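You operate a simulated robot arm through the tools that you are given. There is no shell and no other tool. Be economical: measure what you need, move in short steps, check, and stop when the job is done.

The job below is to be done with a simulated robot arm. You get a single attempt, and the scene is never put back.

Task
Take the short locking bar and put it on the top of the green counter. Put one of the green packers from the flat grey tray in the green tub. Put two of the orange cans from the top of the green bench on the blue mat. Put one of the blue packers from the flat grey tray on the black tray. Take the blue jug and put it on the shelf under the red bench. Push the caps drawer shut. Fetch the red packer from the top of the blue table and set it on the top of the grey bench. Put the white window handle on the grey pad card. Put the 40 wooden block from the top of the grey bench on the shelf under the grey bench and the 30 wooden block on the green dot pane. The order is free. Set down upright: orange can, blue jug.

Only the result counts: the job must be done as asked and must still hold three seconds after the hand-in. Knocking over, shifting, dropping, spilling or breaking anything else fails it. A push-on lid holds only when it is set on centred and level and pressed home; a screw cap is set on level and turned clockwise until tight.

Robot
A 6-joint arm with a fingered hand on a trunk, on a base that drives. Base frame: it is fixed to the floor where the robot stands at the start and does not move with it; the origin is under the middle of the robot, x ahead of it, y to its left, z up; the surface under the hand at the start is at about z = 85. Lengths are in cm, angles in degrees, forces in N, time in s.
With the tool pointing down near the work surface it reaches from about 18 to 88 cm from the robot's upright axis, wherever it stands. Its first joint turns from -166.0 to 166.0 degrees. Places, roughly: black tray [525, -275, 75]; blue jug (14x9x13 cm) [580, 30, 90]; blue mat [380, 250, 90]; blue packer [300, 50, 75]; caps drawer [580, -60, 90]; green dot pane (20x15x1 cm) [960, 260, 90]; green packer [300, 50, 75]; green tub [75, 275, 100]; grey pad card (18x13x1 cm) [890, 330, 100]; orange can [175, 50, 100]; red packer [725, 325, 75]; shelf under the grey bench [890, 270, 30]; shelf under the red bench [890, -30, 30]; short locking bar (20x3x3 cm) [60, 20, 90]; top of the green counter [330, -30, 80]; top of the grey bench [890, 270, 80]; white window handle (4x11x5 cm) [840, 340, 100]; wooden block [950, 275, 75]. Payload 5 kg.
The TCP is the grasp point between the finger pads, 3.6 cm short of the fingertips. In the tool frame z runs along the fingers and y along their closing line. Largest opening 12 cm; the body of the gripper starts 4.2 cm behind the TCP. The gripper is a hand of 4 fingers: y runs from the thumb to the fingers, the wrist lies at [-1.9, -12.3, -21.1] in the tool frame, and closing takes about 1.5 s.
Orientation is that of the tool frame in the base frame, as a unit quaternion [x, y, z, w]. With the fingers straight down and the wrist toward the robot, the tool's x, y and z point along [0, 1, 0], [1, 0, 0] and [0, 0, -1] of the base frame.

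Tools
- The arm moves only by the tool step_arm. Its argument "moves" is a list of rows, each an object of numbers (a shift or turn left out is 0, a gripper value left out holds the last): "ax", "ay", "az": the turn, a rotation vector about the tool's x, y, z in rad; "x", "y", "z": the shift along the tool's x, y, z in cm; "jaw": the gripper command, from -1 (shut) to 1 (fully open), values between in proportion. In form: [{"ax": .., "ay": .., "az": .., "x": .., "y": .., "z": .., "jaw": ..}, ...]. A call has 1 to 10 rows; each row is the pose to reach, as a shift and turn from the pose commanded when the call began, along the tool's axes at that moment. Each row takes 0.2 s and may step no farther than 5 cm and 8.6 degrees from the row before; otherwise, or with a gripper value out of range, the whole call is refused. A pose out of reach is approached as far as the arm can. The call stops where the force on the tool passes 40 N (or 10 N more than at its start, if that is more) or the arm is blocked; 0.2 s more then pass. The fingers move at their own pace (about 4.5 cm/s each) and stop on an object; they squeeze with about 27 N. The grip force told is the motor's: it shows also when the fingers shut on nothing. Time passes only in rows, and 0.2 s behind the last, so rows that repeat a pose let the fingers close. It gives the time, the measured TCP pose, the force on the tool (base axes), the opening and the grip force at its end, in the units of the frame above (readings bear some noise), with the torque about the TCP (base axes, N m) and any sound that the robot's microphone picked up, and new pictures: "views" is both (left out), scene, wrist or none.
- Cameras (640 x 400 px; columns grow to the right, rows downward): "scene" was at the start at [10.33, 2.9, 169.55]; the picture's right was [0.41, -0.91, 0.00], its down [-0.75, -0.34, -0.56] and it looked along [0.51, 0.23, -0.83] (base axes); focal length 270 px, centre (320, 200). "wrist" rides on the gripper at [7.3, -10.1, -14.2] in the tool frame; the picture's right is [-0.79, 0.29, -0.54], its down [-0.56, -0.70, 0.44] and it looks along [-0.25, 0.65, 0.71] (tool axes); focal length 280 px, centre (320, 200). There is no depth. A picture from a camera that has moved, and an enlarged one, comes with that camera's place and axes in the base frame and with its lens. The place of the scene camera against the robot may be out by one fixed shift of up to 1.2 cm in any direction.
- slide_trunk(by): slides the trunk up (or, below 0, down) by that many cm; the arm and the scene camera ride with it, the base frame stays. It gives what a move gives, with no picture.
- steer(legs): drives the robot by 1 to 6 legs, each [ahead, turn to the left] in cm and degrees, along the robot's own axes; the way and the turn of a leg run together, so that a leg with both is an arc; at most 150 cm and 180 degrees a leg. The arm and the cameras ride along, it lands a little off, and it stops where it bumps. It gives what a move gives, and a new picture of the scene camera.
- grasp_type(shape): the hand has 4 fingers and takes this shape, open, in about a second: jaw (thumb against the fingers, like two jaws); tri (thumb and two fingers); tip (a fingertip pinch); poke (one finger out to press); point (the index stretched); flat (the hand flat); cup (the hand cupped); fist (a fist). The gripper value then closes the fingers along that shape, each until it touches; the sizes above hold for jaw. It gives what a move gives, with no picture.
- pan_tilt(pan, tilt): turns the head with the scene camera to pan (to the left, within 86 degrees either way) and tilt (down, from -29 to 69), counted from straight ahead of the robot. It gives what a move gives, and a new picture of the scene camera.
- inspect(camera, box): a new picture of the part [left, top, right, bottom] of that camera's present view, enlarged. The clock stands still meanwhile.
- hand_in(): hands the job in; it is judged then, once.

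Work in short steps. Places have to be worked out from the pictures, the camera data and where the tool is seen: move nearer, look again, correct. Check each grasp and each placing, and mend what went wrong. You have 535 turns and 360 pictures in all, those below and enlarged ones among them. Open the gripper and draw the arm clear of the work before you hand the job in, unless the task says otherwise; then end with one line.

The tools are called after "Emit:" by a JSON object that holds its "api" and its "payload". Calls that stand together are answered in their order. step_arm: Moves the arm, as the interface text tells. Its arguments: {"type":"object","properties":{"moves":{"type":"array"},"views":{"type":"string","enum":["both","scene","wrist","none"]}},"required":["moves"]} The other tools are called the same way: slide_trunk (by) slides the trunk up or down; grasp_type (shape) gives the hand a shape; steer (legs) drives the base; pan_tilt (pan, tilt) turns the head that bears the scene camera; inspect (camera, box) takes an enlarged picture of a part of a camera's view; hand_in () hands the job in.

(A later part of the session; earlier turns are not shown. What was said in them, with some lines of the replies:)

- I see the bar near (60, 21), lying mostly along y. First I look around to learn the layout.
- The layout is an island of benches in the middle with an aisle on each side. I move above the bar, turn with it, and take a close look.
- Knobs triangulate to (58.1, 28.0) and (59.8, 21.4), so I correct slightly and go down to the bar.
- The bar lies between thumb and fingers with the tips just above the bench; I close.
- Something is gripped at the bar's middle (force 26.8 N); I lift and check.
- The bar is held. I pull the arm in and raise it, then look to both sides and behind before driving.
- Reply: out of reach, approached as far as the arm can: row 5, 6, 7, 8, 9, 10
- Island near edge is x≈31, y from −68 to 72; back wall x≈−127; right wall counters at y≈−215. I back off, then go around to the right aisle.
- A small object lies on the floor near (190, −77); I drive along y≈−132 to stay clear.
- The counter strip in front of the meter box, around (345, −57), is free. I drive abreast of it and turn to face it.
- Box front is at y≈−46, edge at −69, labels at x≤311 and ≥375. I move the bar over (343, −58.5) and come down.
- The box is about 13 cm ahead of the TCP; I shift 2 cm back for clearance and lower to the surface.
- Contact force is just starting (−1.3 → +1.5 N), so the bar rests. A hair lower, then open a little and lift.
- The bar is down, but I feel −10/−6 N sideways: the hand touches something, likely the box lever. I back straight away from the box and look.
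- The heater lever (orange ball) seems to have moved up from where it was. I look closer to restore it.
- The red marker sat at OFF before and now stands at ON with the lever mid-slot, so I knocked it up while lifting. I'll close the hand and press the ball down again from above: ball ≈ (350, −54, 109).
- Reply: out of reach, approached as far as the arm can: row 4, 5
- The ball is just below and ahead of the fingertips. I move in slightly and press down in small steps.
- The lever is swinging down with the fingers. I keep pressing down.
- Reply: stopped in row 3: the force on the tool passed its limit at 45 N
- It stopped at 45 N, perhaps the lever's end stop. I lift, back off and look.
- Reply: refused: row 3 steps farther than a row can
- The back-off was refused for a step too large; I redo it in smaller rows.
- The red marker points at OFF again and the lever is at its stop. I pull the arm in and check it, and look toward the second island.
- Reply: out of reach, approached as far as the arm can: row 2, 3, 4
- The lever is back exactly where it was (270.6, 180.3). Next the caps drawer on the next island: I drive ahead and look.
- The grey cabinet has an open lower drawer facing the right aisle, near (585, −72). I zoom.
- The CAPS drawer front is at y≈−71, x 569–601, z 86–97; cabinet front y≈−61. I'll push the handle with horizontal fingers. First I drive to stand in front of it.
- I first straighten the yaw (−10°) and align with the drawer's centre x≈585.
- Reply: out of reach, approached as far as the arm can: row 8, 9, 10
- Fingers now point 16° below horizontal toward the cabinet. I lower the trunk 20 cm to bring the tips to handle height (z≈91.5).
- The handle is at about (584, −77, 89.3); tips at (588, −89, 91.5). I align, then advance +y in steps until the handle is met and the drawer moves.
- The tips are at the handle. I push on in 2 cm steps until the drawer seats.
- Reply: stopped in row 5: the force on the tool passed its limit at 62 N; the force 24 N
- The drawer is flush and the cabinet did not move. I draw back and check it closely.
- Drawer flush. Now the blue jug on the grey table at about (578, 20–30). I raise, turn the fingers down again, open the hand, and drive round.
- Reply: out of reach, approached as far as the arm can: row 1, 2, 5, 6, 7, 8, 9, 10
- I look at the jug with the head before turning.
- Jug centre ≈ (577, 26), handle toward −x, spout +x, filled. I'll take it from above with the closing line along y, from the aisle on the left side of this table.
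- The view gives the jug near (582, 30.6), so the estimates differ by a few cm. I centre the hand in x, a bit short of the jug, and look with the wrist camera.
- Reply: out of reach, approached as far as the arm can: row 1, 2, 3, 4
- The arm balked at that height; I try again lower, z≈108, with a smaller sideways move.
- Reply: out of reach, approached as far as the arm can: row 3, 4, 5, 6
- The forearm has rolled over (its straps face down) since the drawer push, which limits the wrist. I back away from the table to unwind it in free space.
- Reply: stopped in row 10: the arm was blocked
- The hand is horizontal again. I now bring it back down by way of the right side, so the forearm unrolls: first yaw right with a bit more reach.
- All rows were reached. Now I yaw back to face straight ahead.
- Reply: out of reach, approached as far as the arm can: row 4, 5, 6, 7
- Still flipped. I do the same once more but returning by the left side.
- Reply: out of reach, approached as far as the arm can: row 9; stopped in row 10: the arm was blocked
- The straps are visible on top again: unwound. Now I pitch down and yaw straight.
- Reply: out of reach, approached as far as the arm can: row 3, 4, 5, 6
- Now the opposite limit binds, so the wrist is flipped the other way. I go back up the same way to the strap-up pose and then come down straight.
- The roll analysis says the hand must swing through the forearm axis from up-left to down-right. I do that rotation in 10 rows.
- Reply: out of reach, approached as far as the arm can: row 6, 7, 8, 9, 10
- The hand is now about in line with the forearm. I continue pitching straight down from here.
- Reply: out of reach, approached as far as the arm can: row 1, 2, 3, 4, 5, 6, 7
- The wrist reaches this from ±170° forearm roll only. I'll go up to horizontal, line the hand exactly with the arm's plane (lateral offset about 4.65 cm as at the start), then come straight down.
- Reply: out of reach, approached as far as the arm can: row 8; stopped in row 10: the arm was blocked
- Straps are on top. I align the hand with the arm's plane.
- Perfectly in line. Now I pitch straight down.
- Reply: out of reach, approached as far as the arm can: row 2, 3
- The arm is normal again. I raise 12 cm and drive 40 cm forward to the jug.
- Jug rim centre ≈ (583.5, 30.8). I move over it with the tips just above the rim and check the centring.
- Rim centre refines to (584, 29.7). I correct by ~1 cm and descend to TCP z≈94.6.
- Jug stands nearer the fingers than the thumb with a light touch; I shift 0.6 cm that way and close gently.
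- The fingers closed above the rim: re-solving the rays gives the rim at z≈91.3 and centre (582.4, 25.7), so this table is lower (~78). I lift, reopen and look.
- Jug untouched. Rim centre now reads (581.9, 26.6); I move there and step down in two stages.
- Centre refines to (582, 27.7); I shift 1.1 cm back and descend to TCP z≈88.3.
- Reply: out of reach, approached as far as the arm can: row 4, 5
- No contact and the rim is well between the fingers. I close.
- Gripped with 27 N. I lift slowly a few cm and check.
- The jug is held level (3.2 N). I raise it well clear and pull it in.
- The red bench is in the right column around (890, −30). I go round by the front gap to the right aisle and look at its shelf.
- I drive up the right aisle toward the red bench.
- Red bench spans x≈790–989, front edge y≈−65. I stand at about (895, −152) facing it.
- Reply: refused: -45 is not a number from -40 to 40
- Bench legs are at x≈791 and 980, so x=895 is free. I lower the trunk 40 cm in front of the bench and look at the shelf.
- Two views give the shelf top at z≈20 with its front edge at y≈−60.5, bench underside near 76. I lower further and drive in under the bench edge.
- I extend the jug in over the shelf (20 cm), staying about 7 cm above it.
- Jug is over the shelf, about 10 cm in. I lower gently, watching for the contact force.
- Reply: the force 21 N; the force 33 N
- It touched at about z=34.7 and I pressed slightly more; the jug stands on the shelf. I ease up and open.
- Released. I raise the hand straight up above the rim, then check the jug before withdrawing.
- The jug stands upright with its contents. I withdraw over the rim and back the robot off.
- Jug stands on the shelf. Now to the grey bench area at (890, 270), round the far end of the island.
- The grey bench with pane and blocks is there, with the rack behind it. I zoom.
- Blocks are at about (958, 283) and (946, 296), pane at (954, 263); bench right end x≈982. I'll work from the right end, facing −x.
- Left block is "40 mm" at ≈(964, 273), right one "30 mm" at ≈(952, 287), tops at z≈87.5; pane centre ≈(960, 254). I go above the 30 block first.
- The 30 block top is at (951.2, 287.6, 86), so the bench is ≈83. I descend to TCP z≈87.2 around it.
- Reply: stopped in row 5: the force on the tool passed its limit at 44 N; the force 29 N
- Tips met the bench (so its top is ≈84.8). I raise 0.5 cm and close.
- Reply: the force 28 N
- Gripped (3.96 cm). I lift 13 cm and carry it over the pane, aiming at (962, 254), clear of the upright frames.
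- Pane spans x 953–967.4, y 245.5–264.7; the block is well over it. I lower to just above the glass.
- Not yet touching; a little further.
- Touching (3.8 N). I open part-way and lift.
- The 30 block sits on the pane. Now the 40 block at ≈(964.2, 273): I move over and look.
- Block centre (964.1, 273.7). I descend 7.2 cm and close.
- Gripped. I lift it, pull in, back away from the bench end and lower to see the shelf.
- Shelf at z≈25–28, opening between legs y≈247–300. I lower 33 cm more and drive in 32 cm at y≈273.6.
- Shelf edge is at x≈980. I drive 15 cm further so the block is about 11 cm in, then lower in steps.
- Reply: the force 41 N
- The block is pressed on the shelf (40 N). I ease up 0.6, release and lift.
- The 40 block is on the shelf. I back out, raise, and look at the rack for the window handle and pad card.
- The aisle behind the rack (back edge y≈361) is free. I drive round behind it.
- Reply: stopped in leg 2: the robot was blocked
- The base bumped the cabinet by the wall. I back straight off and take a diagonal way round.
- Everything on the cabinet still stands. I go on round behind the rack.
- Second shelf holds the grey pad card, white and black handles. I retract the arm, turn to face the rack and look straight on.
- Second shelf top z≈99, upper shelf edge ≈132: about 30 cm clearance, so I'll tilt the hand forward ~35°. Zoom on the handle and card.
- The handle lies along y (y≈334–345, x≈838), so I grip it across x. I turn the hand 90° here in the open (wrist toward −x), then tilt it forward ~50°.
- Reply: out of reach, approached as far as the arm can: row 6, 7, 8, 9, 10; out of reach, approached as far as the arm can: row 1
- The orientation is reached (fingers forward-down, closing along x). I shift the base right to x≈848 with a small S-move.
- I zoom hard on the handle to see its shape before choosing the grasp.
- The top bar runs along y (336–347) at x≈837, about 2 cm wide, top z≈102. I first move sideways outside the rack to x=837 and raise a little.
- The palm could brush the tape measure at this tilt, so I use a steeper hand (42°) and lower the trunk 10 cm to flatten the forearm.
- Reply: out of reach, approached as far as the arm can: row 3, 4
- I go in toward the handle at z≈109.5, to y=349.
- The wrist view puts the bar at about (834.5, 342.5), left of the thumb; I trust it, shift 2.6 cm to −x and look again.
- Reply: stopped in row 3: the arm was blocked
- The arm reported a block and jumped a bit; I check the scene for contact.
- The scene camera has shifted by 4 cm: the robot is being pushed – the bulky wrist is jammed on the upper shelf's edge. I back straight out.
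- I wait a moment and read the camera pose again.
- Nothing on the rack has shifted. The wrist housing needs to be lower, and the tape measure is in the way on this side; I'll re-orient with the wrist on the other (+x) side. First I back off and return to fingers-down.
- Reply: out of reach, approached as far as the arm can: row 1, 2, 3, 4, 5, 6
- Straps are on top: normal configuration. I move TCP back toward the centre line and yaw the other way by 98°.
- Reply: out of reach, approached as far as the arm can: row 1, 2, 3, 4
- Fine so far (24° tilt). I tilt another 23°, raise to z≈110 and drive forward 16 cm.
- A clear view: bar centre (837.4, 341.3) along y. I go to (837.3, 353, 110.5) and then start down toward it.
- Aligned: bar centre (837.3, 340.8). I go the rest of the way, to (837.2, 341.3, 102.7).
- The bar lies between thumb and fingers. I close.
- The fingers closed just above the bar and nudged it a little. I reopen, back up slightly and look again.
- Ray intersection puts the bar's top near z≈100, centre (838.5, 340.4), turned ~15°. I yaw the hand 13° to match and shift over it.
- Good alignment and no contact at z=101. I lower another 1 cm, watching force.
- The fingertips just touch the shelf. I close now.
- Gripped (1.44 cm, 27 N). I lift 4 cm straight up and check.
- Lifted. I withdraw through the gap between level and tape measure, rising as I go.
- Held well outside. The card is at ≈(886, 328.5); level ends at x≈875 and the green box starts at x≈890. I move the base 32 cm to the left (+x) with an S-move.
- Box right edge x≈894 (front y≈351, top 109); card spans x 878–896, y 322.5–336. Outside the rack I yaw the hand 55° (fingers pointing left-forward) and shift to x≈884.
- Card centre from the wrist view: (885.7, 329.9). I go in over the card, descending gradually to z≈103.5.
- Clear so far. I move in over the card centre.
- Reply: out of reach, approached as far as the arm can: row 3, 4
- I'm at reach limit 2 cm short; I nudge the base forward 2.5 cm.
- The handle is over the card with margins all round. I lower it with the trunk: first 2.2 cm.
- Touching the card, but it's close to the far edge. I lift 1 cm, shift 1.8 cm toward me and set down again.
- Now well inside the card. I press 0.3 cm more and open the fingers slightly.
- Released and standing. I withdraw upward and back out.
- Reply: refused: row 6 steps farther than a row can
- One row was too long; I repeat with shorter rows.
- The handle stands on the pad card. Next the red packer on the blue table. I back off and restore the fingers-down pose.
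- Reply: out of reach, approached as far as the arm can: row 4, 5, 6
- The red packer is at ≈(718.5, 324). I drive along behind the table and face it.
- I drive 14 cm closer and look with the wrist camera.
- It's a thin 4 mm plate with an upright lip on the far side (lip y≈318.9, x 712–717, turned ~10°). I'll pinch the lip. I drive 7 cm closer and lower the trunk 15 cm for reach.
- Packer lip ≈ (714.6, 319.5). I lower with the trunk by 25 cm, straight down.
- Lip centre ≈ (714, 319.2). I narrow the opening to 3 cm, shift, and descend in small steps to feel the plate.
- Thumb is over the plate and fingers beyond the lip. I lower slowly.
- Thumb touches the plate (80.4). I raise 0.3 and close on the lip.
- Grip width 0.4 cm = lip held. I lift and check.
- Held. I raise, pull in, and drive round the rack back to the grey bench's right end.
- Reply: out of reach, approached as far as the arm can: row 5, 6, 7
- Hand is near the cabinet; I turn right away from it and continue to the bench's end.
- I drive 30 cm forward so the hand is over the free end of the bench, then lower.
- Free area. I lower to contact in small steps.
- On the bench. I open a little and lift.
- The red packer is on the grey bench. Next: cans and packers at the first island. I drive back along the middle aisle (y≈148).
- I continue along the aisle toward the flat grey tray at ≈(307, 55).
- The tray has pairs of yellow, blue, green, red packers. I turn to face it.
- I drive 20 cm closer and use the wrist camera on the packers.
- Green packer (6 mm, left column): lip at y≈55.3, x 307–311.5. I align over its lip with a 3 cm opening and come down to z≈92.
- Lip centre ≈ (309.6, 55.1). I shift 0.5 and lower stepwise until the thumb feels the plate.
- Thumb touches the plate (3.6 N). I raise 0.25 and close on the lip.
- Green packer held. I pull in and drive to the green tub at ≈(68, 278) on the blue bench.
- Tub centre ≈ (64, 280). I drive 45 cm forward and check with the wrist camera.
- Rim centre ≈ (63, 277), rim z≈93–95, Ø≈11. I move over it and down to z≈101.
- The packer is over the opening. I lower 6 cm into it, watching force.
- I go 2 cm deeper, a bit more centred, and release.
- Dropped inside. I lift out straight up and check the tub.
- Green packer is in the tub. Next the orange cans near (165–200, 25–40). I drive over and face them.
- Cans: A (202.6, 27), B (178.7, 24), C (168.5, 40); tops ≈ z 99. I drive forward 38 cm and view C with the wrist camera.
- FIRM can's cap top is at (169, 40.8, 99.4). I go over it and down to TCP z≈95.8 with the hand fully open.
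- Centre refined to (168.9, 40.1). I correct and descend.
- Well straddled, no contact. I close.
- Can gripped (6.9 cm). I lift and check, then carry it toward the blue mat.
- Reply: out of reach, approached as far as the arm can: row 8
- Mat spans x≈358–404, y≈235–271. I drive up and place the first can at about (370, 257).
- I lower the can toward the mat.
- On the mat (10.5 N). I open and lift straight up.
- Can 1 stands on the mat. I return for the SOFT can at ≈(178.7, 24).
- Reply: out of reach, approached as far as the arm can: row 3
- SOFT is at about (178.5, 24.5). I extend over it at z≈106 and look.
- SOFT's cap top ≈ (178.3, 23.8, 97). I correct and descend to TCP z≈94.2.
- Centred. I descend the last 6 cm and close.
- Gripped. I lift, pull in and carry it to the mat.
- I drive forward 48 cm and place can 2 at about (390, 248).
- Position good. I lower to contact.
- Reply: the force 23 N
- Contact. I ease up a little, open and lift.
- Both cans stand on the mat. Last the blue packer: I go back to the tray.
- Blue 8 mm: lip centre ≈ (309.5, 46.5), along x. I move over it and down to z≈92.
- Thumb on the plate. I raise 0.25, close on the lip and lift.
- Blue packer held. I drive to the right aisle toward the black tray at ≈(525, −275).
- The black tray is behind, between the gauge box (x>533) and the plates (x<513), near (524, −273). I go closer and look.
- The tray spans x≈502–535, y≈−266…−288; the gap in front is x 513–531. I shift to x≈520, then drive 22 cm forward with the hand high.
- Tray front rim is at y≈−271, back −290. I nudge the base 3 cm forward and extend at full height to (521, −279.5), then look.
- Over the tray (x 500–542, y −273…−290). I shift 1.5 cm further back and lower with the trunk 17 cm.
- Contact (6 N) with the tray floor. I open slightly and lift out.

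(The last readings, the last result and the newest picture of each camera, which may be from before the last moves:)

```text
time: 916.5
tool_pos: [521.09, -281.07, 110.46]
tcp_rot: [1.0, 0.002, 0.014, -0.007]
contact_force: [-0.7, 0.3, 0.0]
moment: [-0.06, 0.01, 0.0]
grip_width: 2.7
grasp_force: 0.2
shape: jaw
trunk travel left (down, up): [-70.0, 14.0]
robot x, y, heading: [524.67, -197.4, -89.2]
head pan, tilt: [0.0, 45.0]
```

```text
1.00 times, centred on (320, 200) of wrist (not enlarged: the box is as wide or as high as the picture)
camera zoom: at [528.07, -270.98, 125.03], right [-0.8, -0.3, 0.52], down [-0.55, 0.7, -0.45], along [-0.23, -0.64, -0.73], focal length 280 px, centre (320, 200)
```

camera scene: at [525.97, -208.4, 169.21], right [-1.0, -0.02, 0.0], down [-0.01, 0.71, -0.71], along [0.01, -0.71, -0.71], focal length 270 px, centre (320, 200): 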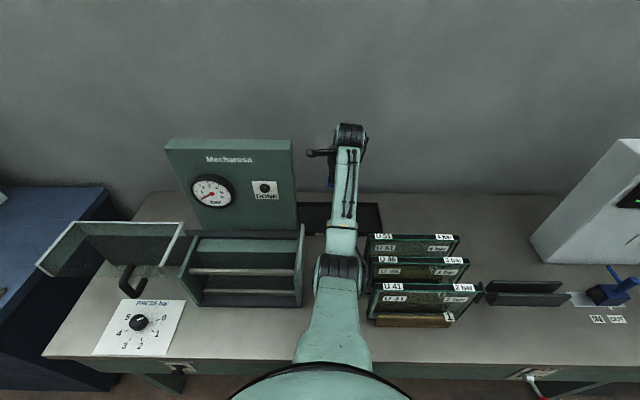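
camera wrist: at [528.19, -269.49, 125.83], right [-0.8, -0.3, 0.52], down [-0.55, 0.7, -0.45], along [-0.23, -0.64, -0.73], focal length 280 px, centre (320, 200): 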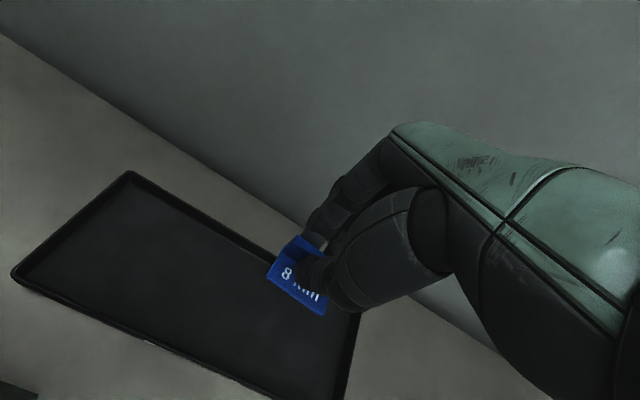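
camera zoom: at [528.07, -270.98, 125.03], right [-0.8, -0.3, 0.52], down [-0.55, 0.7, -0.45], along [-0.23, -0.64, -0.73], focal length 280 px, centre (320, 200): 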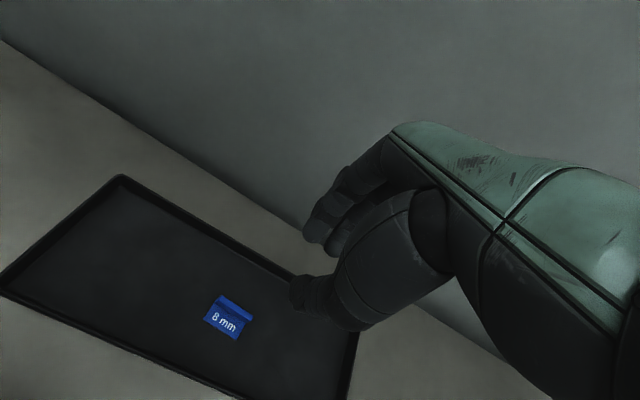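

The blue packer lies in the black tray. I withdraw, open the hand fully, back the robot off and take a last look.

Emit:
{"api": "step_arm", "payload": {"moves": [{"y": -4}, {"y": -8}, {"y": -12}, {"y": -16}, {"y": -20}, {"y": -23}], "views": "none"}}

Emit:
{"api": "steer", "payload": {"legs": [[-45, 0]]}}

Emit:
{"api": "step_arm", "payload": {"moves": [{"jaw": 1}, {"jaw": 1}, {"jaw": 1}, {"jaw": 1}, {"jaw": 1}, {"jaw": 1}], "views": "scene"}}

```text
time: 917.9
tool_pos: [520.84, -257.88, 110.85]
tcp_rot: [1.0, 0.001, 0.014, -0.007]
contact_force: [-0.3, -0.2, -0.1]
moment: [-0.01, -0.01, -0.02]
grip_width: 2.68
grasp_force: 0.0
shape: jaw
trunk travel left (down, up): [-70.0, 14.0]
robot x, y, heading: [524.98, -197.44, -88.9]
head pan, tilt: [0.0, 45.0]
```

```text
time: 920.8
tool_pos: [520.04, -213.73, 110.75]
tcp_rot: [1.0, -0.001, 0.014, -0.008]
contact_force: [0.3, -0.2, -0.3]
moment: [0.01, 0.0, -0.02]
grip_width: 2.69
grasp_force: 0.0
shape: jaw
trunk travel left (down, up): [-70.0, 14.0]
robot x, y, heading: [524.32, -153.07, -89.5]
head pan, tilt: [0.0, 45.0]
camera scene: at [525.31, -164.13, 168.5], right [-1.0, -0.01, 0.0], down [-0.01, 0.71, -0.71], along [0.01, -0.71, -0.71], focal length 270 px, centre (320, 200)
```

scene: 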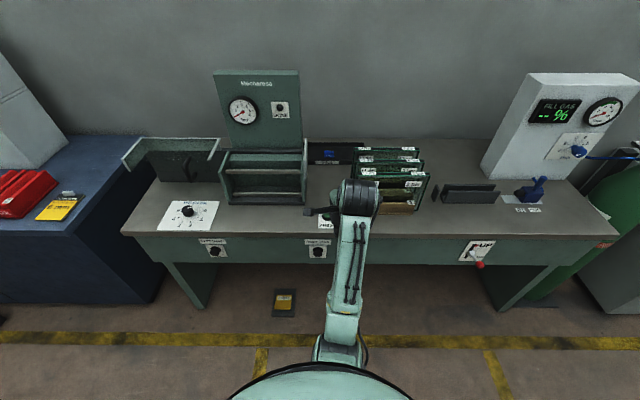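

```text
time: 922.2
tool_pos: [520.1, -213.78, 110.8]
tcp_rot: [1.0, 0.0, 0.014, -0.007]
contact_force: [0.4, -0.3, -0.2]
moment: [-0.03, 0.0, -0.02]
grip_width: 11.96
grasp_force: 0.0
shape: jaw
trunk travel left (down, up): [-70.0, 14.0]
robot x, y, heading: [524.49, -152.93, -89.4]
head pan, tilt: [0.0, 45.0]
camera scene: at [525.32, -164.14, 168.5], right [-1.0, -0.01, 0.0], down [-0.01, 0.71, -0.71], along [0.01, -0.71, -0.71], focal length 270 px, centre (320, 200)
```

scene: 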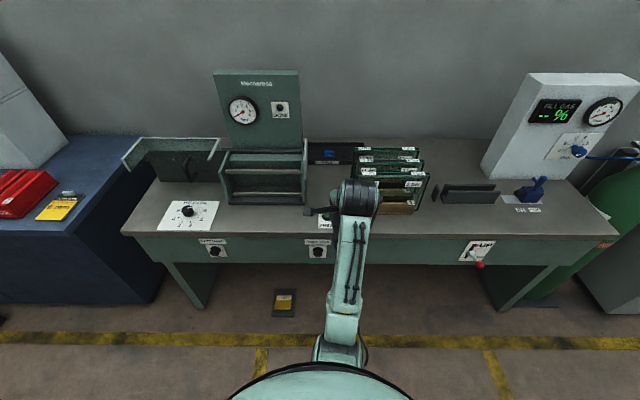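

All parts of the job are done, the hand is open and empty, and the arm is clear. I hand in.

Emit:
{"api": "hand_in", "payload": {}}

```text
The job is handed in.
```

I handed the job in with every item placed as asked and the arm clear, but I knocked the heater lever on the green counter on while placing the bar and pushed it back to OFF. The base also bumped the wall cabinet once; nothing on it moved.
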